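You operate a simulated robot arm through the tools that you are given. There is no shell and no other tool.

The job below is to be done with a simulated two-armed robot. You get a single attempt, and the scene is never put back.

JOB
Put the sensor on the film table away on the lower middle shelf of the middle shelving. Open the left drawer, take the belt from the film table and put it in the inside of the left drawer, then shut the drawer. Lift the clear flap open. Do these in any order.
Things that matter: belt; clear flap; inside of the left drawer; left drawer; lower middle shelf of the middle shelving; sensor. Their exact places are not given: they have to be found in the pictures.

It is judged by the outcome, as a careful person would: the job done as asked, and still so three seconds after it is handed in. It fails if anything else is knocked over, pushed out of place, dropped, spilled or broken.

ROBOT AND FRAMES
Two 6-joint arms with two-finger parallel grippers on one trunk, on a base that drives. Base frame: it is fixed to the floor where the robot stands at the start and does not move with it; the origin is under the middle of the robot, x ahead of it, y to its left, z up. Readings come in cm, degrees, newtons and seconds.
The left shoulder is at the start at [-10.5, 17.7, 73.4], the right one opposite. With the tool pointing down near the work surface each hand reaches from about 10 to 68 cm from the robot's upright axis, wherever it stands, measured 20 degrees to its own side. Places, roughly: belt [225, 175, 75]; clear flap [240, 150, 90]; inside of the left drawer [-40, 140, 80]; left drawer [-40, 140, 90]; lower middle shelf of the middle shelving [-160, -240, 80]; sensor [225, 175, 75]. Payload 1.57 kg a hand.
The TCP of each hand is the grasp point between the finger pads, 3 cm short of the fingertips. In the tool frame z runs along the fingers and y along their closing line. Largest opening 8 cm; finger width 1.7, thickness 1.2; the body of the gripper, 4 by 8.2 cm, starts 8 cm behind the TCP.
Orientation is told as [roll, pitch, yaw] about the base's x, y, z axes, in that order, counted from this pose: with the fingers straight down and closing along the base's y, the tool's x points along the base's -x, its y along +y and its z along -z.

CONTROLS
- The arms move only by the tool nudge_tool. It takes "left_plan", "right_plan" or both (then of equal length, played together; a hand with none holds still); each is a list of rows, each an object (a shift or turn left out is 0, a gripper value left out holds the last) with "delta_pos": the shift along the base's x, y, z in cm, a list of three; "angular": the turn, a rotation vector about the base's x, y, z in degrees, a list of three; "claw": the closure, from 0 (fully open) to 1 (shut). In form: [{"delta_pos": [dx, dy, dz], "angular": [ax, ay, az], "claw": claw}, ...]. A call has 1 to 20 rows; each row is the pose to reach, as a shift and turn from the pose commanded when the call began. Rows are played at 5 a second. More than 5 cm and 8.6 degrees between two rows, or a gripper value outside its range, and nothing of the call is played. Where a pose cannot be reached the arm comes as near as it can. A force on the tool above 40 N (or 10 N above the force at the start of the call, whichever is more), or a blocked arm, ends the call early, and 0.2 s more pass. Each finger travels about 7.2 cm/s and halts on what it meets, pressing with about 34 N; the grip force reading is that of the motor and also rises with nothing between the fingers. The clock runs only during rows and for 0.2 s after the last one: add rows that repeat a pose to give the fingers time. The reply holds the time, the measured pose of the TCP, the force on the tool along the base axes, the opening and the grip force, in the units named above and with some noise, with the torque about the TCP (base axes, N m) and any sound that the robot's microphone picked up, and new pictures: "show" is both (left out), scene, wrist or none (wrist: the cameras of the hands that moved).
- Cameras (640 x 400 px; columns grow to the right, rows downward): "scene" is now at [5.02, -0.87, 147.12]; the picture's right is [-0.11, -0.99, 0.00], its down [-0.59, 0.07, -0.80] and it looks along [0.80, -0.09, -0.60] (base axes); focal length 275 px, centre (320, 200). "left" rides on the left gripper at [7.2, 0.7, -12.2] in its tool frame; the picture's right is [-0.09, 1.00, 0.00], its down [-0.84, -0.08, -0.54] and it looks along [-0.54, -0.05, 0.84] (tool axes); focal length 238 px, centre (320, 200). "right" rides on the right gripper at [7.2, -0.7, -12.2] in its tool frame; the picture's right is [0.09, 1.00, 0.00], its down [-0.84, 0.08, -0.54] and it looks along [-0.54, 0.05, 0.84] (tool axes); focal length 238 px, centre (320, 200).
- lift_body(by): slides the trunk up (or, below 0, down) by that many cm; the arms and the scene camera ride with it, the base frame stays. It gives what a move gives, with no picture.
- drive_base(legs): drives the robot by 1 to 6 legs, each [ahead, left, turn to the left] in cm, cm and degrees, along the robot's own axes; the way and the turn of a leg run together, so that a leg with both is an arc; at most 150 cm and 180 degrees a leg. The arms and the cameras ride along, it lands a little off, and it stops where it bumps. It gives what a move gives, and a new picture of the scene camera.
- turn_head(pan, tilt): turns the head with the scene camera to pan (to the left, within 143 degrees either way) and tilt (down, from -29 to 69), counted from straight ahead of the robot. It gives what a move gives, and a new picture of the scene camera.
- locate(camera, pixels): for up to 12 pixels [column, row] of the newest picture of that camera ("zoom" is the newest enlarged one), the place [x, y, z] in the base frame of the surface seen there, good to about 0.2 cm. It takes no simulated time.
- inspect(camera, box): a new picture of the part [left, top, right, bottom] of that camera's present view, enlarged. It takes no simulated time.
- close_job(): hands the job in; it is judged then, once.

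Unless the task says otherwise, let go and move clear before handing in.

The tools are called after "Emit:" by a JSON object that holds its "fn" and its "kwargs". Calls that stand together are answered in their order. nudge_tool: Moves the arms, as the interface text tells. Its arguments: {"type":"object","properties":{"left_plan":{"type":"array","items":{"type":"object","properties":{"delta_pos":{"type":"array","items":{"type":"number"}},"angular":{"type":"array","items":{"type":"number"}},"claw":{"type":"number"}}}},"right_plan":{"type":"array","items":{"type":"object","properties":{"delta_pos":{"type":"array","items":{"type":"number"}},"angular":{"type":"array","items":{"type":"number"}},"claw":{"type":"number"}}}},"show":{"type":"string","enum":["both","scene","wrist","none"]}},"required":[]} The other tools are called the same way: lift_body (by) slides the trunk up or down; drive_base (legs) drives the base; turn_head (pan, tilt) turns the head that bears the scene camera; locate (camera, pixels) gives the place of the surface under pixels of a picture; inspect (camera, box) takes an enlarged picture of a part of a camera's view; close_job () hands the job in.

At the start:

```text
time: 0.0
left_ee_pos: [49.22, 20.34, 102.49]
left_orientation: [0.0, 0.0, 0.0]
left_ft_force: [0.1, 0.1, 0.0]
left_wrist_torque: [0.02, 0.01, 0.01]
left_gripper_width: 8.01
left_grasp_force: 0.0
right_ee_pos: [44.47, -17.38, 104.7]
right_orientation: [-0.1, 0.0, 0.1]
right_ft_force: [-0.7, -0.6, 0.0]
right_wrist_torque: [-0.01, -0.01, 0.0]
right_gripper_width: 7.99
right_grasp_force: 0.0
trunk travel left (down, up): [-17.5, 15.3]
robot x, y, heading: [-0.32, 0.16, -0.1]
head pan, tilt: [-6.3, 36.7]
```

scene: 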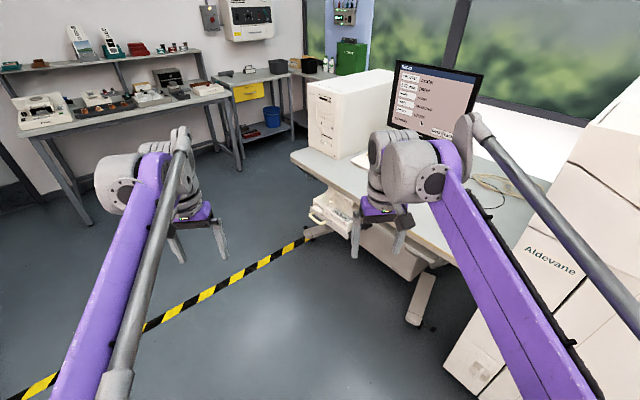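
right: 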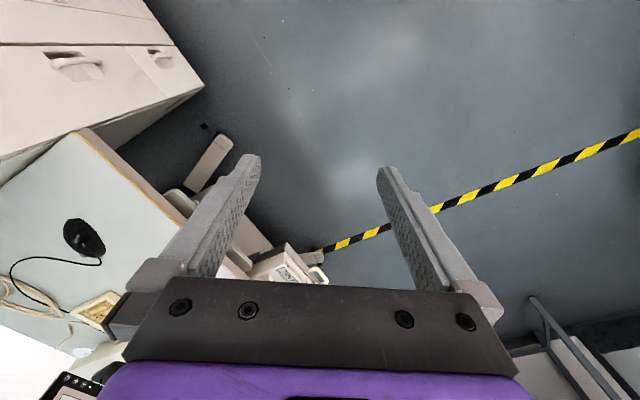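
left: 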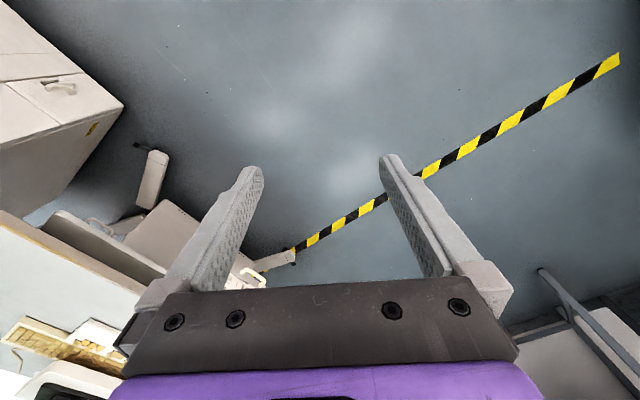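

The scene picture shows benches ahead-left (a small table with a yellow box near (250,90)) and a desk ahead. I'll look around with the head to find the film table, left drawer and shelving.

Emit:
{"fn": "turn_head", "kwargs": {"pan": 38, "tilt": 20}}

Emit:
{"fn": "locate", "kwargs": {"camera": "scene", "pixels": [[250, 80], [100, 110], [320, 100], [200, 90], [160, 90], [250, 20], [300, 70]]}}

```text
time: 1.1
left_ee_pos: [49.21, 20.36, 102.33]
left_orientation: [0.0, 0.0, -0.1]
left_ft_force: [0.3, -0.6, 0.6]
left_wrist_torque: [0.0, 0.01, -0.05]
left_gripper_width: 7.99
left_grasp_force: 0.0
right_ee_pos: [44.47, -17.37, 104.51]
right_orientation: [0.1, 0.0, 0.0]
right_ft_force: [-1.0, 0.7, 0.3]
right_wrist_torque: [0.02, 0.01, 0.03]
right_gripper_width: 8.01
right_grasp_force: 0.0
trunk travel left (down, up): [-17.5, 15.3]
robot x, y, heading: [-0.3, 0.04, -0.2]
head pan, tilt: [38.0, 20.0]
```

scene: 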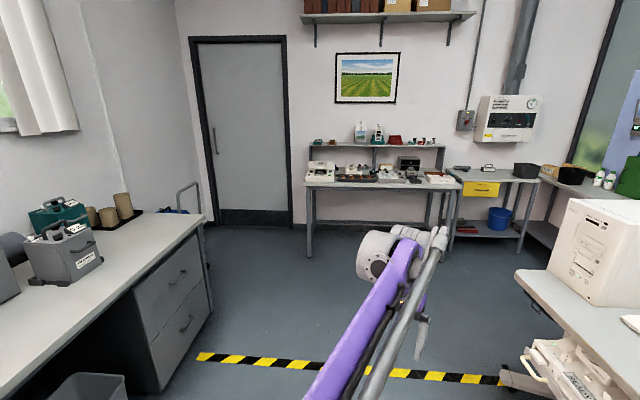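

```text
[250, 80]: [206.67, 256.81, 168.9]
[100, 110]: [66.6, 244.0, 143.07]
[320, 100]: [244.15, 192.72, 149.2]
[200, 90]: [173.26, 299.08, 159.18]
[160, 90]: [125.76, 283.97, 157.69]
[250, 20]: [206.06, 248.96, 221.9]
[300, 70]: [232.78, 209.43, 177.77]
```

The bench at the picture centre (375,180) lies toward [225,175], matching the film table. I'll enlarge it and look round further.

Emit:
{"fn": "inspect", "kwargs": {"camera": "scene", "box": [290, 110, 470, 222]}}

Emit:
{"fn": "locate", "kwargs": {"camera": "scene", "pixels": [[310, 184], [458, 188], [375, 186], [322, 170], [350, 178], [408, 165], [438, 180], [380, 148], [482, 188], [530, 180], [70, 250], [180, 290]]}}

```text
3.56 times, centred on (380, 166) of scene
```

zoom: 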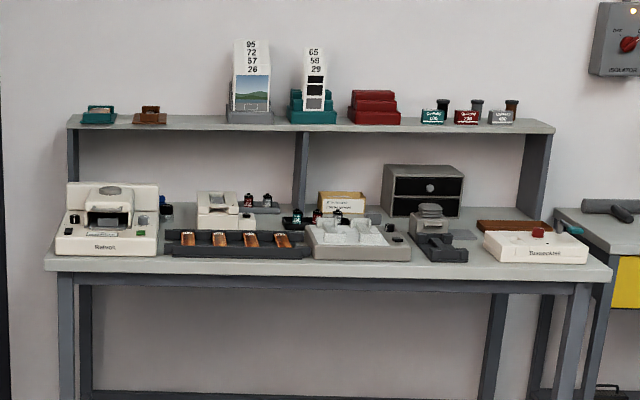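

```text
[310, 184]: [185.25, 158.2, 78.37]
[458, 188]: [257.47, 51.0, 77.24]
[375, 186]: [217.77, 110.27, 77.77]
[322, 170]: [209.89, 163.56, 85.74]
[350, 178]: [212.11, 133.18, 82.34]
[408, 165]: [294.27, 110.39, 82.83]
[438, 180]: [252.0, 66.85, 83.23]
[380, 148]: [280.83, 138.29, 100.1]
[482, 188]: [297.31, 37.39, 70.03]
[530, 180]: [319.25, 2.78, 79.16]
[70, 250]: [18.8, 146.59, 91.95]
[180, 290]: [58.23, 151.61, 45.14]
```

Emit:
{"fn": "turn_head", "kwargs": {"pan": 105, "tilt": 25}}

Emit:
{"fn": "inspect", "kwargs": {"camera": "scene", "box": [0, 0, 640, 400]}}

Emit:
{"fn": "turn_head", "kwargs": {"pan": 142, "tilt": 20}}

Emit:
{"fn": "turn_head", "kwargs": {"pan": -142, "tilt": 20}}

Emit:
{"fn": "turn_head", "kwargs": {"pan": -80, "tilt": 20}}

```text
time: 2.5
left_ee_pos: [49.23, 20.31, 102.37]
left_orientation: [0.0, 0.0, 0.1]
left_ft_force: [0.1, -0.7, 0.0]
left_wrist_torque: [0.02, 0.03, 0.02]
left_gripper_width: 7.97
left_grasp_force: 0.0
right_ee_pos: [44.44, -17.24, 104.73]
right_orientation: [-0.1, 0.0, 0.0]
right_ft_force: [-0.3, 0.3, 0.0]
right_wrist_torque: [-0.01, 0.02, 0.01]
right_gripper_width: 7.98
right_grasp_force: 0.0
trunk travel left (down, up): [-17.5, 15.3]
robot x, y, heading: [-0.02, 0.14, 0.3]
head pan, tilt: [105.0, 25.0]
```

scene: 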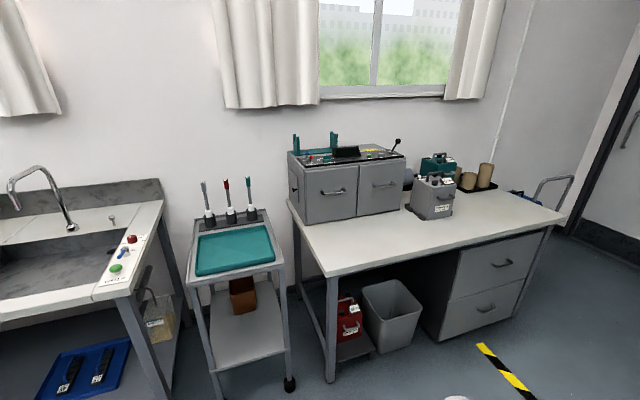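

```text
1.00 times, centred on (320, 200) of scene (not enlarged: the box is as wide or as high as the picture)
```

zoom: 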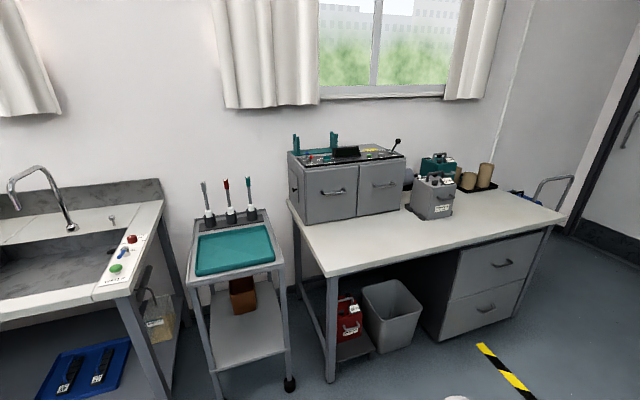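

```text
time: 3.5
left_ee_pos: [49.16, 20.24, 102.36]
left_orientation: [0.0, 0.0, 0.0]
left_ft_force: [0.5, 0.3, -1.3]
left_wrist_torque: [0.01, 0.05, 0.01]
left_gripper_width: 8.0
left_grasp_force: 0.0
right_ee_pos: [44.49, -17.37, 104.57]
right_orientation: [0.0, -0.1, 0.0]
right_ft_force: [0.8, 1.0, -0.2]
right_wrist_torque: [0.01, 0.02, -0.03]
right_gripper_width: 8.01
right_grasp_force: 0.1
trunk travel left (down, up): [-17.5, 15.3]
robot x, y, heading: [-0.31, 0.32, -0.1]
head pan, tilt: [142.0, 20.0]
```

scene: 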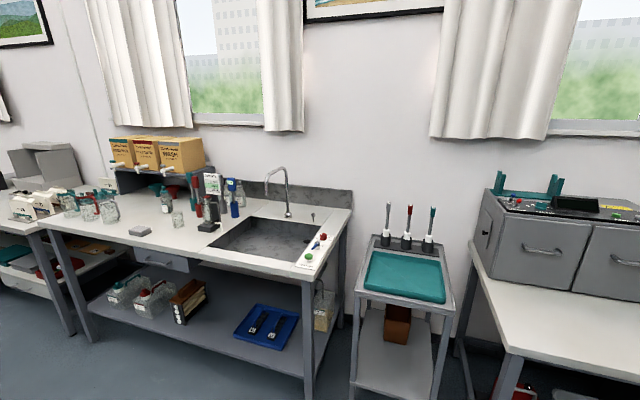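

```text
time: 7.4
left_ee_pos: [49.06, 20.19, 102.38]
left_orientation: [-0.1, 0.0, 0.1]
left_ft_force: [0.6, 0.4, -0.3]
left_wrist_torque: [0.02, 0.02, -0.03]
left_gripper_width: 8.0
left_grasp_force: 0.0
right_ee_pos: [44.47, -17.4, 104.63]
right_orientation: [0.0, 0.0, -0.1]
right_ft_force: [-0.3, 0.0, 0.1]
right_wrist_torque: [-0.02, 0.0, 0.03]
right_gripper_width: 8.0
right_grasp_force: 0.2
trunk travel left (down, up): [-17.5, 15.3]
robot x, y, heading: [-0.24, 0.05, -0.1]
head pan, tilt: [-142.0, 20.0]
```

scene: 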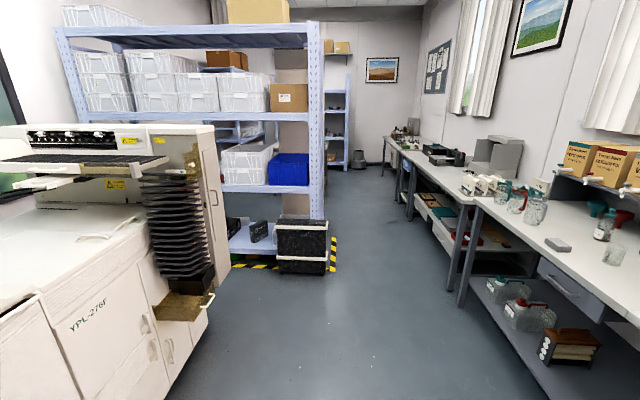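

```text
time: 8.8
left_ee_pos: [49.3, 20.25, 102.35]
left_orientation: [0.0, 0.0, -0.1]
left_ft_force: [-0.4, -0.1, 0.9]
left_wrist_torque: [0.0, 0.0, -0.02]
left_gripper_width: 7.99
left_grasp_force: 0.0
right_ee_pos: [44.53, -17.33, 104.6]
right_orientation: [0.0, 0.0, -0.1]
right_ft_force: [-0.3, 0.3, 0.2]
right_wrist_torque: [0.0, -0.04, 0.01]
right_gripper_width: 8.01
right_grasp_force: 0.1
trunk travel left (down, up): [-17.5, 15.3]
robot x, y, heading: [0.16, -0.12, 0.0]
head pan, tilt: [-80.0, 20.0]
```

scene: 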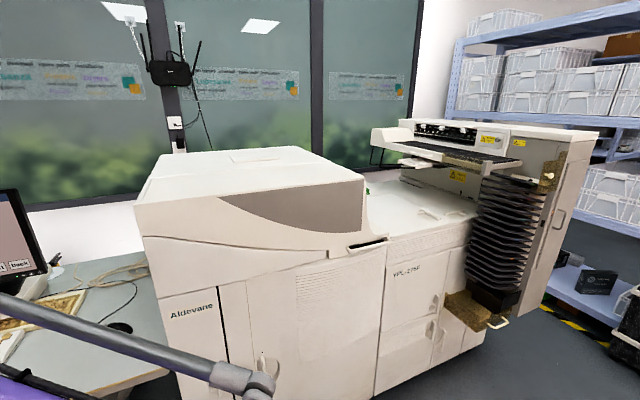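

Pan 105 showed an instrument with two drawers at (350,185) on the left bench, near [-40,140]; pan -142 showed blue shelving. I'll get coordinates for both.

Emit:
{"fn": "turn_head", "kwargs": {"pan": -130, "tilt": 15}}

Emit:
{"fn": "inspect", "kwargs": {"camera": "scene", "box": [200, 0, 640, 275]}}

```text
time: 9.9
left_ee_pos: [49.22, 20.21, 102.38]
left_orientation: [-0.1, 0.0, 0.0]
left_ft_force: [0.5, 0.2, -0.2]
left_wrist_torque: [-0.01, 0.04, 0.01]
left_gripper_width: 8.03
left_grasp_force: 0.0
right_ee_pos: [44.61, -17.41, 104.63]
right_orientation: [0.1, -0.1, 0.0]
right_ft_force: [-0.6, 0.4, 0.6]
right_wrist_torque: [-0.01, 0.02, 0.0]
right_gripper_width: 8.0
right_grasp_force: 0.0
trunk travel left (down, up): [-17.5, 15.3]
robot x, y, heading: [0.18, 0.09, -0.1]
head pan, tilt: [-130.0, 15.0]
```

scene: 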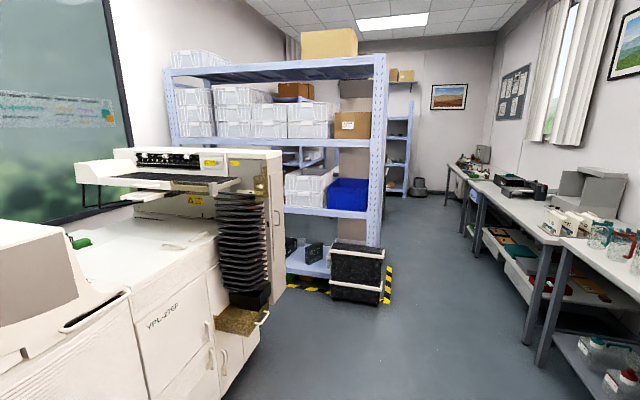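

```text
1.45 times, centred on (420, 138) of scene
```

zoom: 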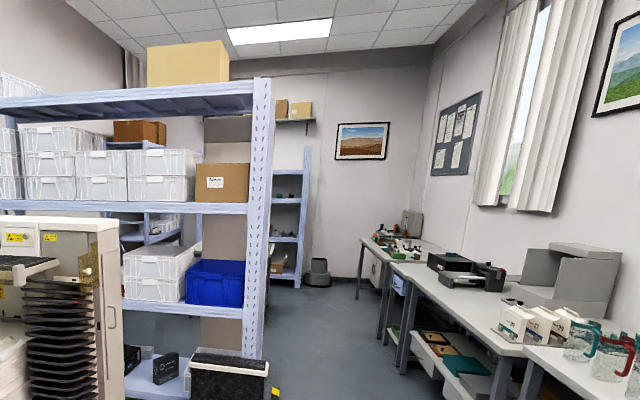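

Emit:
{"fn": "locate", "kwargs": {"camera": "scene", "pixels": [[360, 214], [310, 207], [375, 140], [290, 138], [345, 195], [310, 185], [310, 265], [355, 255], [375, 240], [262, 175], [385, 60], [405, 155]]}}

Emit:
{"fn": "turn_head", "kwargs": {"pan": 105, "tilt": 25}}

Emit:
{"fn": "inspect", "kwargs": {"camera": "scene", "box": [260, 110, 480, 248]}}

Emit:
{"fn": "locate", "kwargs": {"camera": "scene", "pixels": [[333, 192], [385, 185], [306, 222], [400, 212], [358, 217], [305, 168], [402, 160], [356, 164], [330, 240], [555, 222], [340, 270], [440, 220]]}}

```text
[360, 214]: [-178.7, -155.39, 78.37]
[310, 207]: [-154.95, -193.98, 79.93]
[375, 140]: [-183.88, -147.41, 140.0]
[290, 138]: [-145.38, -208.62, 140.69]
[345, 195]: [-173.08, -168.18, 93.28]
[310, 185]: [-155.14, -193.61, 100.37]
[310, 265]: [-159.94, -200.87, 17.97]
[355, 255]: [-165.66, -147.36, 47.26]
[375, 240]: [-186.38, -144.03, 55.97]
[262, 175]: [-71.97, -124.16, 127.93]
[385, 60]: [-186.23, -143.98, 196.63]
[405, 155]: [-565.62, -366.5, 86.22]
```

```text
time: 13.3
left_ee_pos: [49.26, 20.25, 102.46]
left_orientation: [0.0, 0.1, 0.0]
left_ft_force: [0.6, 0.2, 0.0]
left_wrist_torque: [-0.05, -0.02, 0.0]
left_gripper_width: 8.02
left_grasp_force: 0.1
right_ee_pos: [44.47, -17.5, 104.56]
right_orientation: [0.0, -0.1, 0.0]
right_ft_force: [0.0, 0.3, -0.3]
right_wrist_torque: [-0.01, 0.0, -0.04]
right_gripper_width: 8.0
right_grasp_force: 0.1
trunk travel left (down, up): [-17.5, 15.3]
robot x, y, heading: [0.27, -0.01, -0.0]
head pan, tilt: [105.0, 25.0]
```

scene: 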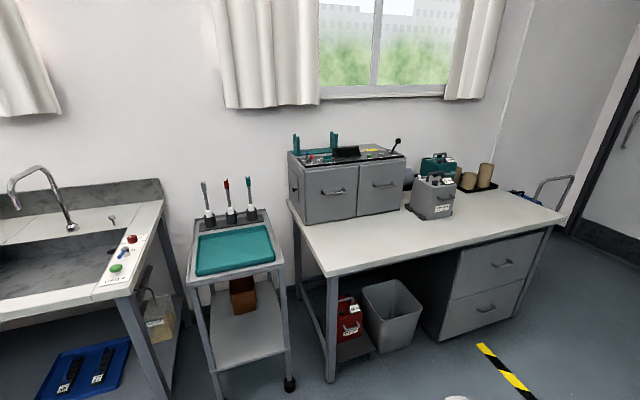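

```text
2.90 times, centred on (370, 179) of scene
```

zoom: 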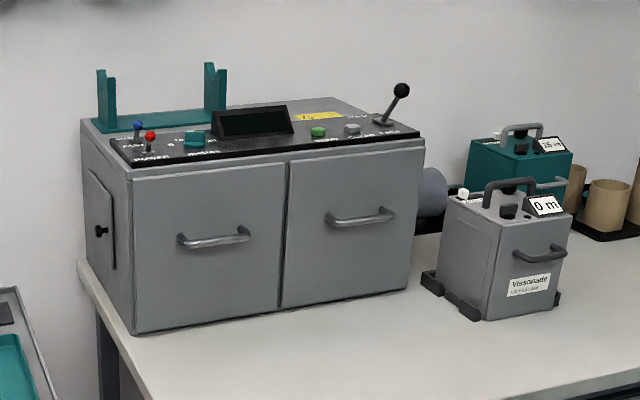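

```text
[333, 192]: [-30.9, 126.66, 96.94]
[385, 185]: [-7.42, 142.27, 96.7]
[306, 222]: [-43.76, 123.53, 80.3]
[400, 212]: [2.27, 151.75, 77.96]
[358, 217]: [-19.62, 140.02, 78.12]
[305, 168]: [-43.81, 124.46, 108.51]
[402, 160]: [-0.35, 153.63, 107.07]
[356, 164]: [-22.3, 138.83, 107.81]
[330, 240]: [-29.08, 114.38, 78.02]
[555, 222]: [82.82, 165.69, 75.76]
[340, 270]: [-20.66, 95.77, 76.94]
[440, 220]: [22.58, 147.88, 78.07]
```

The device's left drawer handle is at about [-31,127,97] and the shelving's lower middle shelf edge at z≈79. Now I check the floor clearance toward the film bench before driving.

Emit:
{"fn": "turn_head", "kwargs": {"pan": 20, "tilt": 40}}

Emit:
{"fn": "locate", "kwargs": {"camera": "scene", "pixels": [[410, 150], [430, 180], [460, 200], [420, 100], [380, 90], [300, 60], [440, 240], [300, 200]]}}

```text
time: 14.8
left_ee_pos: [49.17, 20.34, 102.27]
left_orientation: [0.0, 0.0, 0.0]
left_ft_force: [0.7, 0.3, 0.1]
left_wrist_torque: [0.01, 0.0, 0.01]
left_gripper_width: 8.0
left_grasp_force: 0.1
right_ee_pos: [44.39, -17.5, 104.69]
right_orientation: [0.0, 0.0, 0.1]
right_ft_force: [-0.1, -0.2, 0.8]
right_wrist_torque: [-0.02, 0.01, 0.01]
right_gripper_width: 8.01
right_grasp_force: 0.1
trunk travel left (down, up): [-17.5, 15.3]
robot x, y, heading: [-0.13, -0.15, 0.1]
head pan, tilt: [20.0, 40.0]
```

scene: 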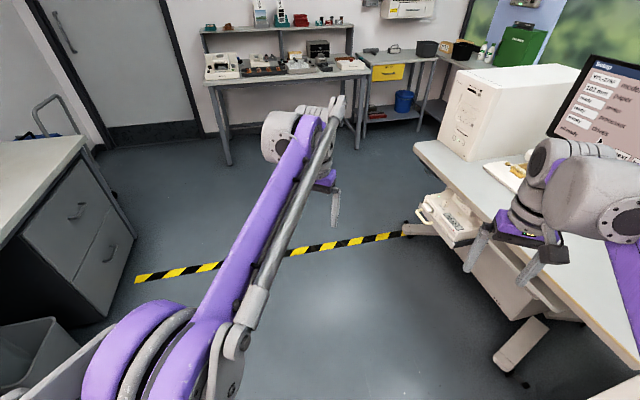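

```text
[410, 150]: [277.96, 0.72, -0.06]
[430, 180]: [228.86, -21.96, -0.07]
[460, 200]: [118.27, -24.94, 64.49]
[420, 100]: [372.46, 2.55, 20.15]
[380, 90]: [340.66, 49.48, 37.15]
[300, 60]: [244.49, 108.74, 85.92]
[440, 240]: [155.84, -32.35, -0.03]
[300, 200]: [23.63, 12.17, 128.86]
```

The way at heading ~33° to the film bench is clear (desk corner stays right of it). I'll turn and drive to within ~90 cm of the bench.

Emit:
{"fn": "drive_base", "kwargs": {"legs": [[0, 0, 33], [145, 0, 0]]}}

Emit:
{"fn": "turn_head", "kwargs": {"pan": 0, "tilt": 32}}

Emit:
{"fn": "inspect", "kwargs": {"camera": "scene", "box": [160, 80, 480, 280]}}

```text
time: 23.7
left_ee_pos: [152.75, 122.64, 102.42]
left_orientation: [0.0, 0.0, 32.9]
left_ft_force: [-0.8, 0.0, -0.4]
left_wrist_torque: [-0.01, -0.05, 0.0]
left_gripper_width: 8.01
left_grasp_force: 0.0
right_ee_pos: [169.05, 88.42, 104.65]
right_orientation: [0.0, -0.1, 32.8]
right_ft_force: [0.4, -0.3, -0.3]
right_wrist_torque: [0.01, -0.02, 0.04]
right_gripper_width: 7.98
right_grasp_force: 0.0
trunk travel left (down, up): [-17.5, 15.3]
robot x, y, heading: [122.21, 78.93, 32.7]
head pan, tilt: [20.0, 40.0]
```

scene: 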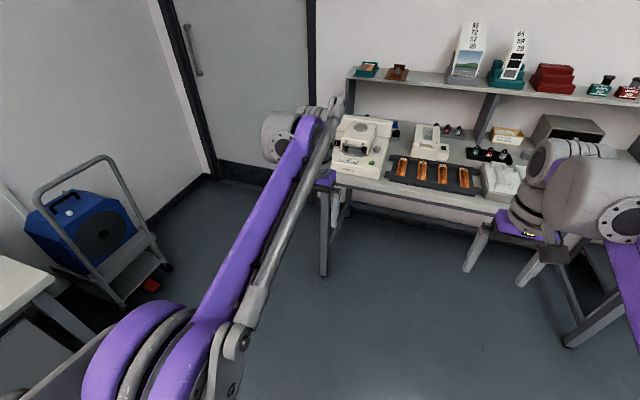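

```text
time: 24.5
left_ee_pos: [152.75, 122.7, 102.38]
left_orientation: [0.0, 0.0, 32.8]
left_ft_force: [0.0, -0.2, 0.0]
left_wrist_torque: [-0.01, -0.01, 0.01]
left_gripper_width: 8.01
left_grasp_force: 0.0
right_ee_pos: [169.05, 88.43, 104.56]
right_orientation: [0.1, 0.1, 32.7]
right_ft_force: [0.2, -0.7, 0.0]
right_wrist_torque: [0.02, 0.01, 0.02]
right_gripper_width: 8.0
right_grasp_force: 0.0
trunk travel left (down, up): [-17.5, 15.3]
robot x, y, heading: [122.49, 79.23, 32.5]
head pan, tilt: [0.0, 32.0]
```

scene: 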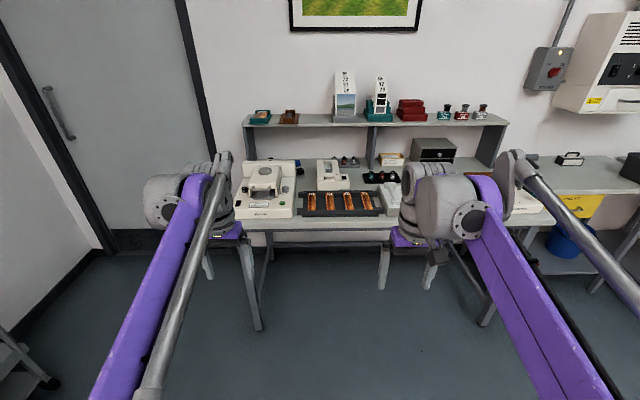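

```text
2.00 times, centred on (320, 180) of scene
```

zoom: 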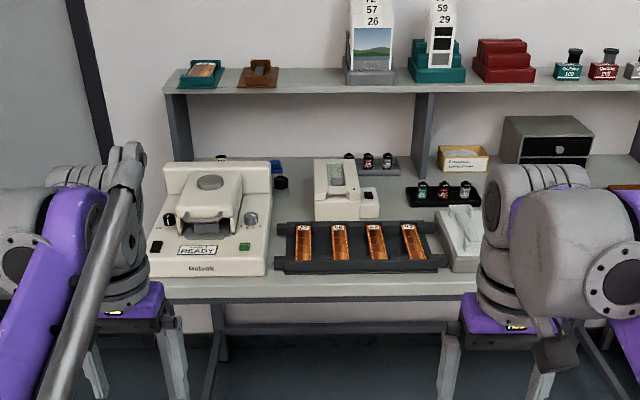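

The Relvak device is at (268,190), small film items to its right. I'll enlarge sections to read labels.

Emit:
{"fn": "inspect", "kwargs": {"camera": "scene", "box": [235, 140, 335, 222]}}

Emit:
{"fn": "inspect", "kwargs": {"camera": "scene", "box": [310, 130, 410, 212]}}

Emit:
{"fn": "inspect", "kwargs": {"camera": "scene", "box": [400, 100, 520, 180]}}

Emit:
{"fn": "inspect", "kwargs": {"camera": "scene", "box": [500, 130, 640, 230]}}

```text
4.88 times, centred on (285, 181) of scene
```

zoom: 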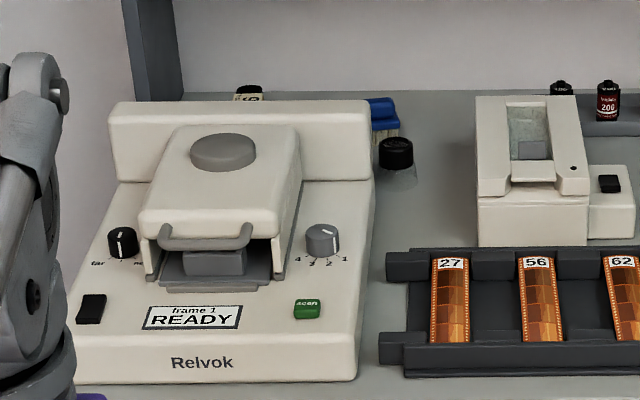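

```text
4.88 times, centred on (360, 171) of scene
```

zoom: 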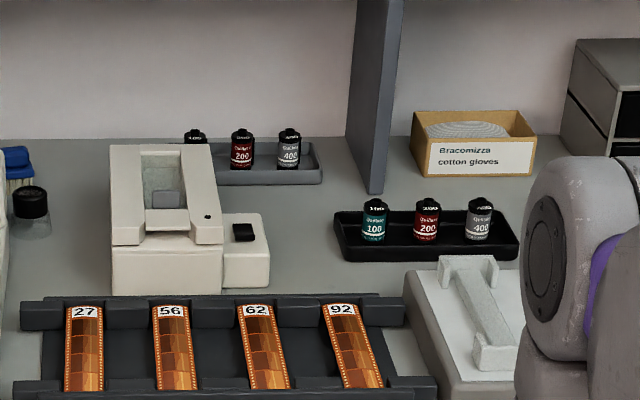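

```text
5.00 times, centred on (460, 140) of scene
```

zoom: 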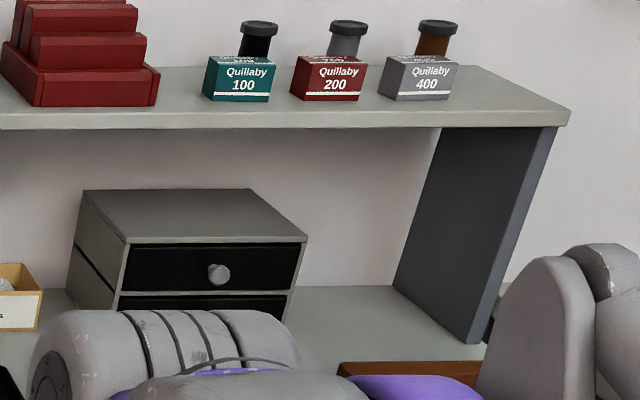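

```text
4.00 times, centred on (570, 180) of scene
```

zoom: 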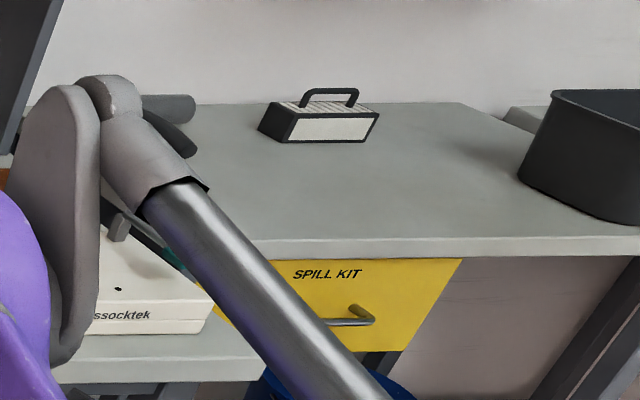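

No belt or sensor visible yet; the right arm hides part of the bench. I'll pull both arms back and look again.

Emit:
{"fn": "nudge_tool", "kwargs": {"left_plan": [{"delta_pos": [-4, 0, 1]}, {"delta_pos": [-8, 0, 2]}, {"delta_pos": [-12, 0, 2]}, {"delta_pos": [-16, 0, 2]}, {"delta_pos": [-20, 0, 2]}, {"delta_pos": [-23, 0, 2]}], "right_plan": [{"delta_pos": [-2, -4, 1]}, {"delta_pos": [-4, -8, 1]}, {"delta_pos": [-6, -12, 1]}, {"delta_pos": [-8, -16, 1]}, {"delta_pos": [-9, -19, 1]}, {"delta_pos": [-9, -22, 1]}], "show": "scene"}}

```text
time: 25.9
left_ee_pos: [129.55, 122.81, 104.46]
left_orientation: [0.1, 0.0, 32.8]
left_ft_force: [0.3, 0.1, 0.3]
left_wrist_torque: [0.02, -0.05, 0.04]
left_gripper_width: 7.97
left_grasp_force: 0.1
right_ee_pos: [160.2, 66.42, 105.54]
right_orientation: [0.0, 0.0, 32.8]
right_ft_force: [0.1, -0.2, 0.1]
right_wrist_torque: [0.04, 0.01, 0.0]
right_gripper_width: 8.02
right_grasp_force: 0.1
trunk travel left (down, up): [-17.5, 15.3]
robot x, y, heading: [122.21, 78.86, 32.6]
head pan, tilt: [0.0, 32.0]
```

scene: 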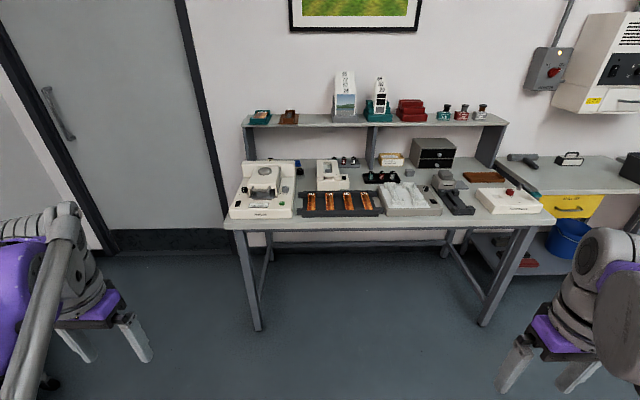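

Emit:
{"fn": "inspect", "kwargs": {"camera": "scene", "box": [370, 130, 470, 222]}}

Emit:
{"fn": "inspect", "kwargs": {"camera": "scene", "box": [430, 130, 560, 222]}}

Emit:
{"fn": "inspect", "kwargs": {"camera": "scene", "box": [240, 60, 400, 160]}}

Emit:
{"fn": "locate", "kwargs": {"camera": "scene", "pixels": [[268, 200], [330, 172], [296, 165], [408, 200], [455, 200], [508, 200], [485, 177], [340, 202], [230, 222], [555, 222], [432, 150], [390, 158]]}}

```text
4.35 times, centred on (420, 176) of scene
```

zoom: 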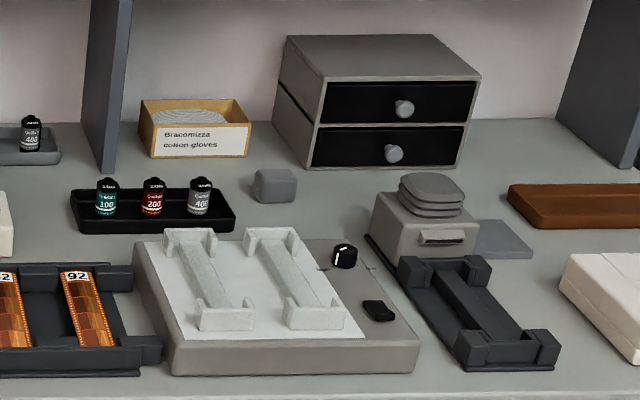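

```text
4.35 times, centred on (495, 176) of scene
```

zoom: 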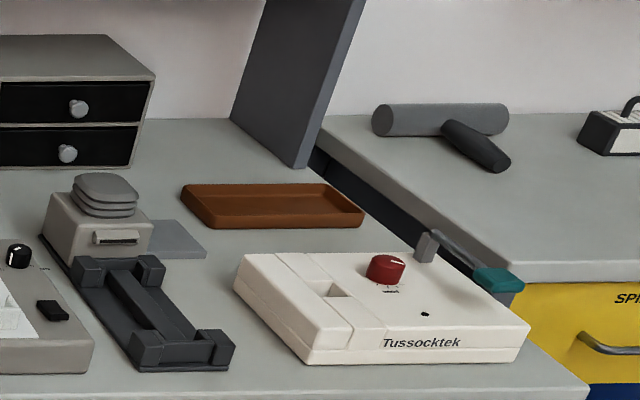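

```text
4.00 times, centred on (320, 110) of scene
```

zoom: 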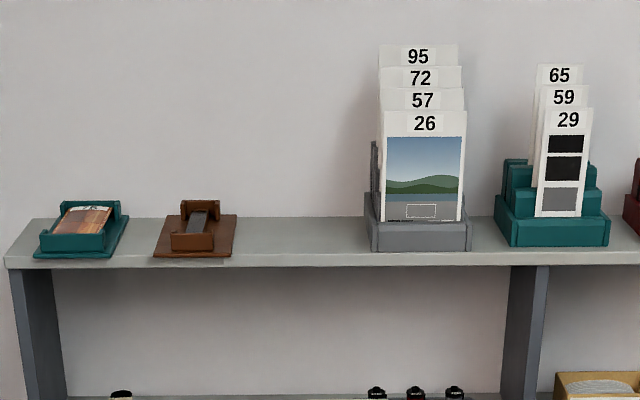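

```text
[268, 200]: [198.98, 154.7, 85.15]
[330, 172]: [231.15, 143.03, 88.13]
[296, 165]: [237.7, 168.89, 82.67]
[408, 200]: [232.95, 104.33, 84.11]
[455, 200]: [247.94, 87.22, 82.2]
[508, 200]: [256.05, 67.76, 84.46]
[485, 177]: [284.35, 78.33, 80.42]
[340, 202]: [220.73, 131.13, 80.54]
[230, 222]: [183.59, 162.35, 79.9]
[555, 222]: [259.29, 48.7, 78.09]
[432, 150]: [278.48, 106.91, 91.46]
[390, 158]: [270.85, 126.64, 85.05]
```

The middle white unit with the window at (330,172), [231,143,88], looks like the clear-flap item; things behind the Relvak device at (296,165) need a closer look. I'll drive nearer with the hands tucked and raise the trunk.

Emit:
{"fn": "drive_base", "kwargs": {"legs": [[45, 18, 0]]}}

Emit:
{"fn": "lift_body", "kwargs": {"by": 15}}

Emit:
{"fn": "turn_head", "kwargs": {"pan": 0, "tilt": 45}}

```text
time: 28.8
left_ee_pos: [158.53, 161.68, 104.5]
left_orientation: [-0.1, -0.1, 32.1]
left_ft_force: [-0.1, 0.4, 0.1]
left_wrist_torque: [-0.04, 0.01, -0.02]
left_gripper_width: 8.04
left_grasp_force: 0.2
right_ee_pos: [188.36, 104.83, 105.49]
right_orientation: [0.1, 0.0, 32.0]
right_ft_force: [-0.3, 0.1, 0.5]
right_wrist_torque: [-0.04, 0.01, 0.0]
right_gripper_width: 7.99
right_grasp_force: 0.0
trunk travel left (down, up): [-17.5, 15.3]
robot x, y, heading: [150.66, 117.93, 31.8]
head pan, tilt: [0.0, 32.0]
```

scene: 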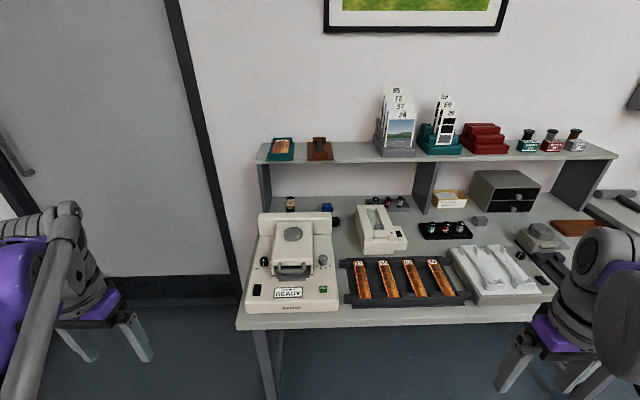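

```text
time: 30.5
left_ee_pos: [158.41, 161.51, 119.52]
left_orientation: [0.1, 0.0, 32.1]
left_ft_force: [-0.7, -0.2, -0.1]
left_wrist_torque: [-0.01, 0.02, -0.02]
left_gripper_width: 8.03
left_grasp_force: 0.1
right_ee_pos: [188.17, 104.82, 120.43]
right_orientation: [0.0, -0.1, 32.0]
right_ft_force: [-0.4, -0.8, -0.4]
right_wrist_torque: [-0.01, 0.01, 0.03]
right_gripper_width: 8.0
right_grasp_force: 0.1
trunk travel left (down, up): [-32.5, 0.3]
robot x, y, heading: [150.52, 117.67, 32.1]
head pan, tilt: [0.0, 32.0]
```

```text
time: 31.3
left_ee_pos: [158.39, 161.73, 119.59]
left_orientation: [0.1, 0.0, 32.1]
left_ft_force: [0.1, -0.5, -0.3]
left_wrist_torque: [-0.02, 0.0, -0.01]
left_gripper_width: 8.0
left_grasp_force: 0.1
right_ee_pos: [188.19, 104.73, 120.52]
right_orientation: [0.0, 0.0, 32.1]
right_ft_force: [-0.2, -0.7, -0.5]
right_wrist_torque: [-0.01, -0.01, 0.0]
right_gripper_width: 8.0
right_grasp_force: 0.0
trunk travel left (down, up): [-32.5, 0.3]
robot x, y, heading: [150.58, 118.01, 32.4]
head pan, tilt: [0.0, 45.0]
```

scene: 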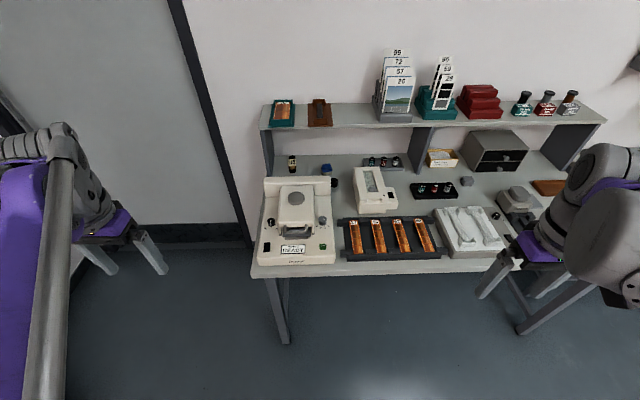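

Emit:
{"fn": "inspect", "kwargs": {"camera": "scene", "box": [250, 145, 410, 245]}}

Emit:
{"fn": "inspect", "kwargs": {"camera": "scene", "box": [280, 145, 350, 189]}}

Emit:
{"fn": "inspect", "kwargs": {"camera": "scene", "box": [340, 145, 480, 230]}}

```text
4.00 times, centred on (330, 195) of scene
```

zoom: 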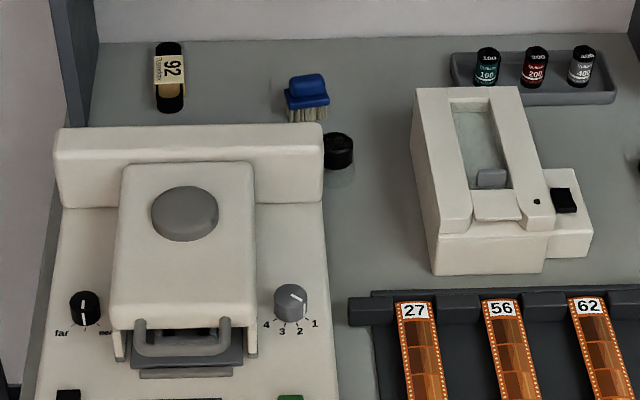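

```text
9.09 times, centred on (315, 167) of scene
```

zoom: 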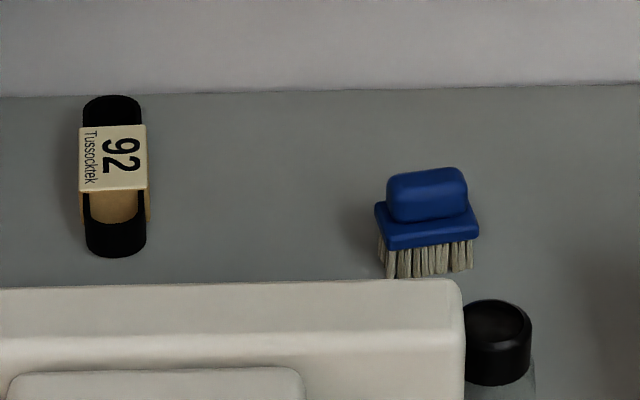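

```text
4.57 times, centred on (410, 188) of scene
```

zoom: 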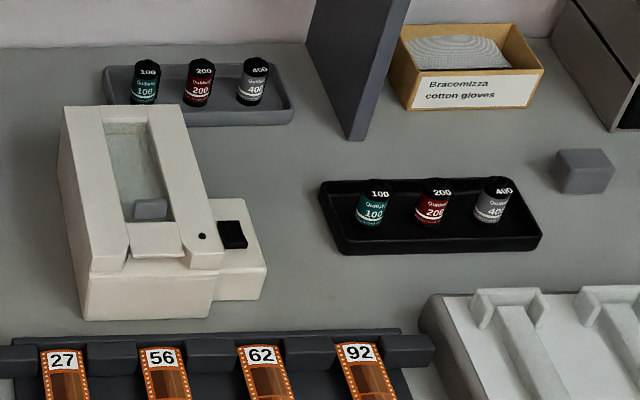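

A black loop with a tan sleeve "92 Tussocktek" at (292,165) looks like the belt. I need coordinates and a search for the sensor among the others.

Emit:
{"fn": "locate", "kwargs": {"camera": "scene", "pixels": [[292, 158], [292, 166], [292, 170], [327, 168], [334, 181], [467, 180], [372, 180], [373, 188], [374, 194], [360, 172], [385, 194], [393, 197]]}}

Emit:
{"fn": "turn_head", "kwargs": {"pan": -25, "tilt": 40}}

Emit:
{"fn": "inspect", "kwargs": {"camera": "scene", "box": [220, 100, 480, 260]}}

```text
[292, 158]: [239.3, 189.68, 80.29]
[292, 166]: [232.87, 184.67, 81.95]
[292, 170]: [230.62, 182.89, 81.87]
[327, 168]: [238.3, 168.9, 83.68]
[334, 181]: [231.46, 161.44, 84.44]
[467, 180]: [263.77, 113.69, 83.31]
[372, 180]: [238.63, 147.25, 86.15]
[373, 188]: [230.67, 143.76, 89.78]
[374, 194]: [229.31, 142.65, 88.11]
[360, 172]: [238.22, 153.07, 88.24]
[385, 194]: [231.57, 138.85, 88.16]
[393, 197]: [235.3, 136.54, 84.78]
```

```text
time: 32.1
left_ee_pos: [158.43, 161.73, 119.51]
left_orientation: [0.0, -0.1, 32.1]
left_ft_force: [1.0, 0.4, -0.3]
left_wrist_torque: [-0.02, -0.01, 0.02]
left_gripper_width: 7.99
left_grasp_force: 0.0
right_ee_pos: [188.24, 104.85, 120.43]
right_orientation: [0.0, 0.0, 32.0]
right_ft_force: [0.1, 0.1, 0.6]
right_wrist_torque: [0.0, -0.02, 0.01]
right_gripper_width: 8.0
right_grasp_force: 0.0
trunk travel left (down, up): [-32.5, 0.3]
robot x, y, heading: [150.54, 117.79, 32.2]
head pan, tilt: [-25.0, 40.0]
```

scene: 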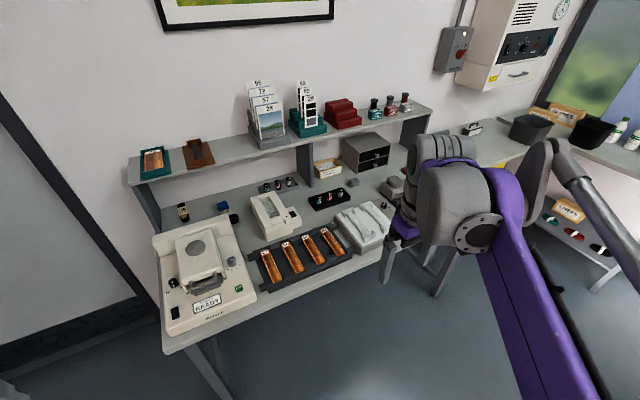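

```text
2.46 times, centred on (350, 180) of scene
```

zoom: 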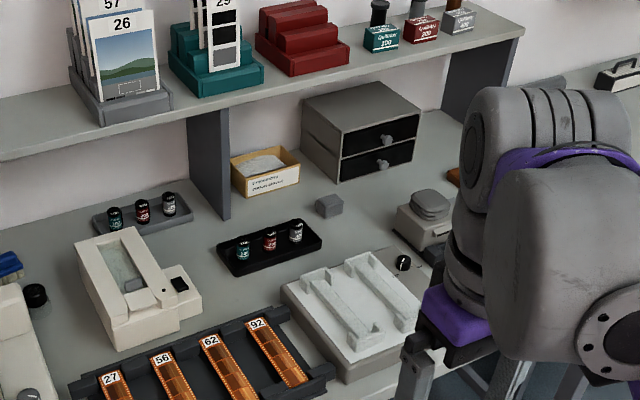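

The belt is at about [233,185,82]. The robot's reach requires getting closer, so I look down to see the base footprint against the bench.

Emit:
{"fn": "turn_head", "kwargs": {"pan": 0, "tilt": 69}}

Emit:
{"fn": "locate", "kwargs": {"camera": "scene", "pixels": [[320, 390], [320, 350], [320, 300], [250, 380], [390, 380], [320, 250], [200, 390], [440, 390]]}}

```text
time: 33.1
left_ee_pos: [158.37, 161.62, 119.52]
left_orientation: [0.0, 0.0, 32.1]
left_ft_force: [0.3, 0.2, 0.4]
left_wrist_torque: [0.01, -0.01, 0.0]
left_gripper_width: 8.0
left_grasp_force: 0.0
right_ee_pos: [188.18, 104.79, 120.52]
right_orientation: [0.0, 0.0, 32.0]
right_ft_force: [0.6, -0.3, 0.2]
right_wrist_torque: [0.01, 0.02, -0.01]
right_gripper_width: 7.99
right_grasp_force: 0.0
trunk travel left (down, up): [-32.5, 0.3]
robot x, y, heading: [150.36, 117.98, 32.0]
head pan, tilt: [0.0, 68.8]
```

scene: 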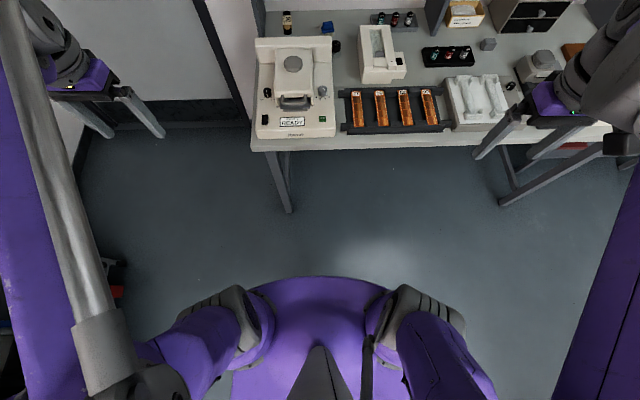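

```text
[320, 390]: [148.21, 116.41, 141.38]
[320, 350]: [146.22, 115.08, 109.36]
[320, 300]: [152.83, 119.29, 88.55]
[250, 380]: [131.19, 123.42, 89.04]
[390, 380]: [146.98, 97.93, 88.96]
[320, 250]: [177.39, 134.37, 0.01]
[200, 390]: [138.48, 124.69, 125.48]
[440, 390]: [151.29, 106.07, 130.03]
```

Emit:
{"fn": "locate", "kwargs": {"camera": "scene", "pixels": [[320, 274], [320, 279], [320, 284], [270, 285], [370, 285], [230, 292], [410, 290], [150, 350], [500, 350], [290, 268], [285, 205], [318, 147]]}}

Emit:
{"fn": "inspect", "kwargs": {"camera": "scene", "box": [240, 0, 400, 100]}}

```text
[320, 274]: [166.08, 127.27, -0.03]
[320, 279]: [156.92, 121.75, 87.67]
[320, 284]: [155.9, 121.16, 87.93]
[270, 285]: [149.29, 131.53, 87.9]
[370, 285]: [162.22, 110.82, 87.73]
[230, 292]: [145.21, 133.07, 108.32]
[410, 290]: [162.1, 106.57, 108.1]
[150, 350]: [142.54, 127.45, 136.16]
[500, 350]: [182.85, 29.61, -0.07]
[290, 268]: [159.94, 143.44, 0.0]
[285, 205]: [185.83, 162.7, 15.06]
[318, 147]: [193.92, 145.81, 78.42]
```

```text
4.00 times, centred on (320, 50) of scene
```

zoom: 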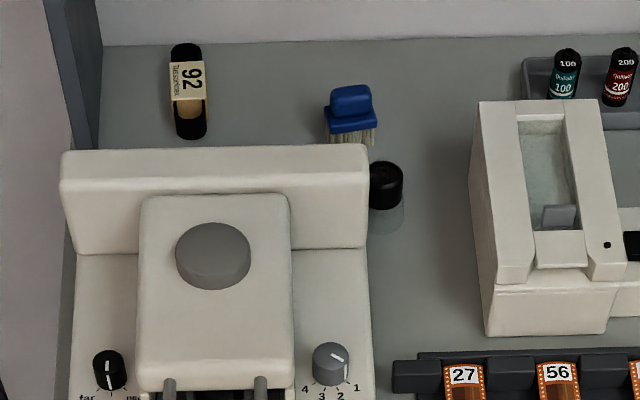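

Base extends less than ~18 cm ahead of the axis, and the bench is open below, so I can go closer. I drive forward 25 cm with the hands high (z≈120) and look down behind the Relvak.

Emit:
{"fn": "drive_base", "kwargs": {"legs": [[25, -5, 0]]}}

Emit:
{"fn": "turn_head", "kwargs": {"pan": 5, "tilt": 50}}

Emit:
{"fn": "inspect", "kwargs": {"camera": "scene", "box": [240, 60, 440, 200]}}

```text
time: 34.9
left_ee_pos: [181.81, 170.5, 119.54]
left_orientation: [-0.1, 0.0, 32.2]
left_ft_force: [-0.2, 0.4, 0.6]
left_wrist_torque: [0.04, 0.01, 0.02]
left_gripper_width: 8.0
left_grasp_force: 0.0
right_ee_pos: [211.66, 113.74, 120.6]
right_orientation: [-0.1, -0.1, 32.1]
right_ft_force: [-0.7, 0.3, 0.7]
right_wrist_torque: [-0.01, 0.01, 0.01]
right_gripper_width: 7.98
right_grasp_force: 0.0
trunk travel left (down, up): [-32.5, 0.3]
robot x, y, heading: [174.24, 126.91, 32.3]
head pan, tilt: [0.0, 68.8]
```

scene: 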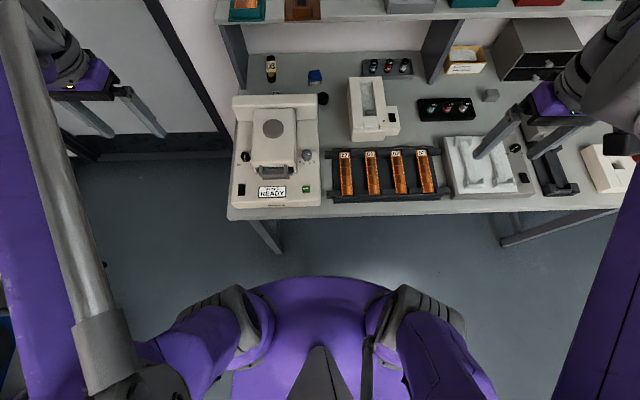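

```text
time: 35.7
left_ee_pos: [181.93, 170.65, 119.61]
left_orientation: [0.1, 0.0, 32.1]
left_ft_force: [0.5, -0.3, -0.6]
left_wrist_torque: [-0.01, 0.0, 0.01]
left_gripper_width: 8.01
left_grasp_force: 0.0
right_ee_pos: [211.76, 113.82, 120.51]
right_orientation: [0.0, 0.0, 32.2]
right_ft_force: [-0.7, 0.2, 0.9]
right_wrist_torque: [-0.01, -0.03, -0.01]
right_gripper_width: 8.0
right_grasp_force: 0.0
trunk travel left (down, up): [-32.5, 0.3]
robot x, y, heading: [174.26, 126.89, 32.0]
head pan, tilt: [5.0, 50.0]
```

scene: 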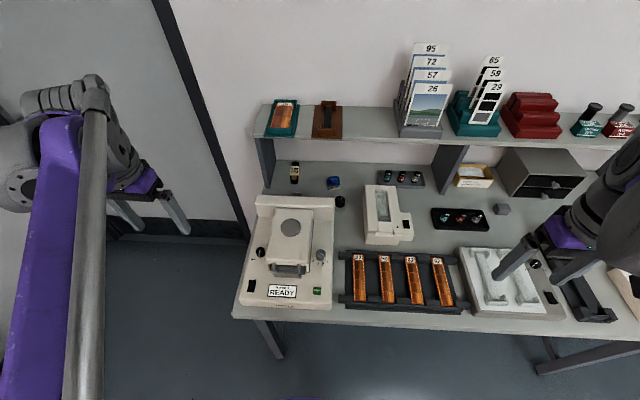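

```text
2.86 times, centred on (340, 130) of scene
```

zoom: 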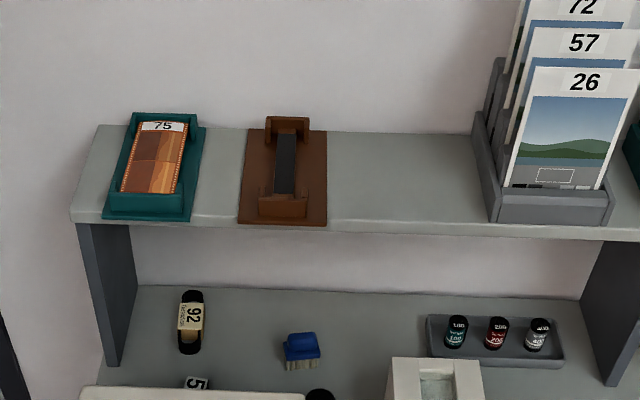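

A second labelled thing ("5…") peeks out behind the Relvak at (zoom 195,383). I'll measure shelf edges and heights, then use the left wrist camera over that spot.

Emit:
{"fn": "locate", "kwargs": {"camera": "scene", "pixels": [[258, 136], [360, 141], [280, 150], [290, 205], [290, 200], [295, 178], [309, 194], [270, 165], [265, 180], [266, 200], [333, 182], [350, 195]]}}

Emit:
{"fn": "inspect", "kwargs": {"camera": "scene", "box": [270, 150, 350, 210]}}

```text
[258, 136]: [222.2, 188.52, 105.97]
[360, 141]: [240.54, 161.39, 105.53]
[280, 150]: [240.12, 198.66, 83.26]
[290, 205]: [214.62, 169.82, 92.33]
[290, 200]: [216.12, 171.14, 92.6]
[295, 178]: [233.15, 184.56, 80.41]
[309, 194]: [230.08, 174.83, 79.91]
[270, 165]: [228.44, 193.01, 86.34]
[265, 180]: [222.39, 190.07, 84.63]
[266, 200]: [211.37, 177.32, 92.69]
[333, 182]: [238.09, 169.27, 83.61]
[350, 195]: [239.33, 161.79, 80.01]
```

```text
6.67 times, centred on (310, 180) of scene
```

zoom: 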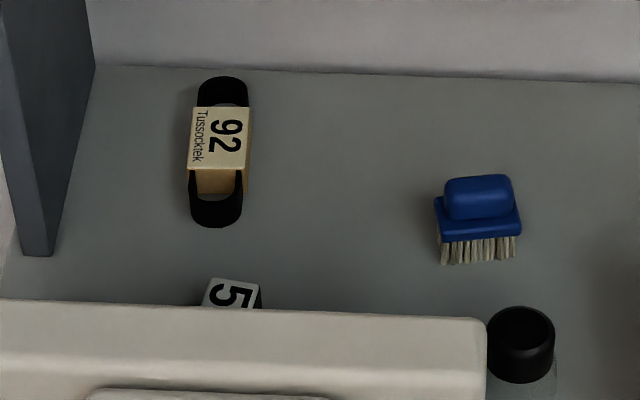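

The belt lies at ~[233,184.5,81], about 6 cm under the shelf's front edge (edge n≈289, underside ≈102), and another labelled item sits right behind the Relvak back panel. I'll move the left hand above for a wrist-camera look.

Emit:
{"fn": "nudge_tool", "kwargs": {"left_plan": [{"delta_pos": [4.2, -0.2, -0.5]}, {"delta_pos": [8.4, -0.4, -1]}, {"delta_pos": [12.6, -0.6, -2]}, {"delta_pos": [16.8, -0.9, -3]}, {"delta_pos": [21, -1.1, -4]}, {"delta_pos": [25.2, -1.3, -5]}, {"delta_pos": [29.4, -1.6, -6]}], "show": "both"}}

```text
time: 37.3
left_ee_pos: [211.32, 168.87, 113.32]
left_orientation: [0.0, -0.1, 32.1]
left_ft_force: [1.1, 0.2, -0.2]
left_wrist_torque: [0.0, -0.02, 0.0]
left_gripper_width: 7.95
left_grasp_force: 0.1
right_ee_pos: [211.92, 113.75, 120.5]
right_orientation: [-0.1, 0.1, 32.0]
right_ft_force: [0.0, 0.0, 0.4]
right_wrist_torque: [-0.01, 0.01, 0.01]
right_gripper_width: 7.99
right_grasp_force: 0.0
trunk travel left (down, up): [-32.5, 0.3]
robot x, y, heading: [174.12, 126.43, 31.9]
head pan, tilt: [5.0, 50.0]
```

scene: 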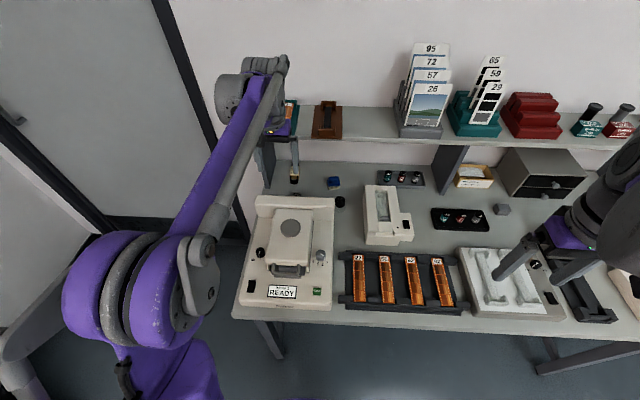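
left: 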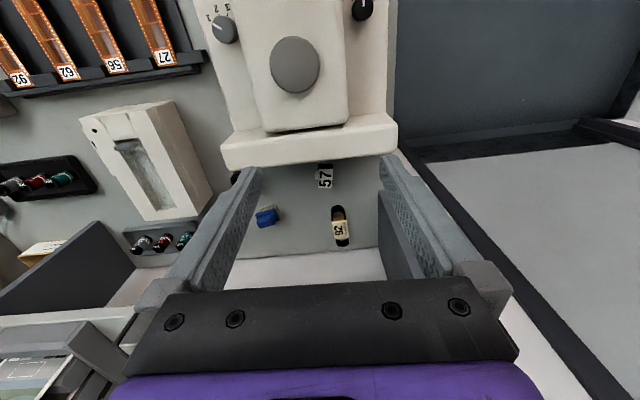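

The left wrist view shows a "57" item at (325,178) just behind the Relvak panel — the likely sensor — and the belt at (341,225). I'll enlarge it.

Emit:
{"fn": "inspect", "kwargs": {"camera": "left", "box": [230, 140, 400, 260]}}

Emit:
{"fn": "locate", "kwargs": {"camera": "left", "pixels": [[325, 178], [325, 168], [325, 188], [341, 210], [341, 225], [341, 242], [311, 158], [311, 168], [300, 200], [325, 250], [345, 280], [267, 216]]}}

```text
3.33 times, centred on (315, 200) of left
```

zoom: 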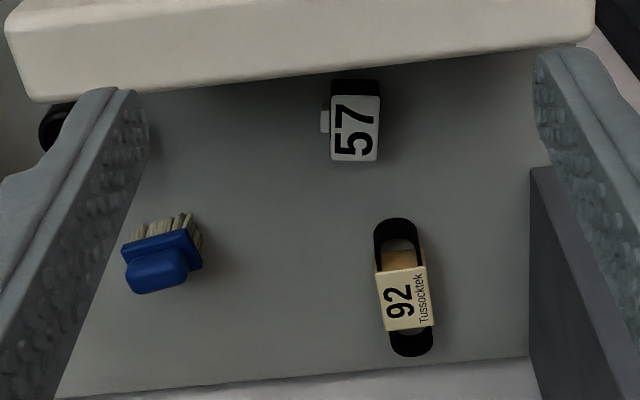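

```text
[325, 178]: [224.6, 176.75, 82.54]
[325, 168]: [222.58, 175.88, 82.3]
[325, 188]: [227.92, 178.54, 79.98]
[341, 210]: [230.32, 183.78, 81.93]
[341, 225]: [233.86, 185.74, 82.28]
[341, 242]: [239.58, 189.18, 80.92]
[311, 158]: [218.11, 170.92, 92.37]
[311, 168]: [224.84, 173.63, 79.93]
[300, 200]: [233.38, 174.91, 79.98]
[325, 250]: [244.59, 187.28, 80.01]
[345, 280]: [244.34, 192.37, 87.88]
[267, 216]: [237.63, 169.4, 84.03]
```

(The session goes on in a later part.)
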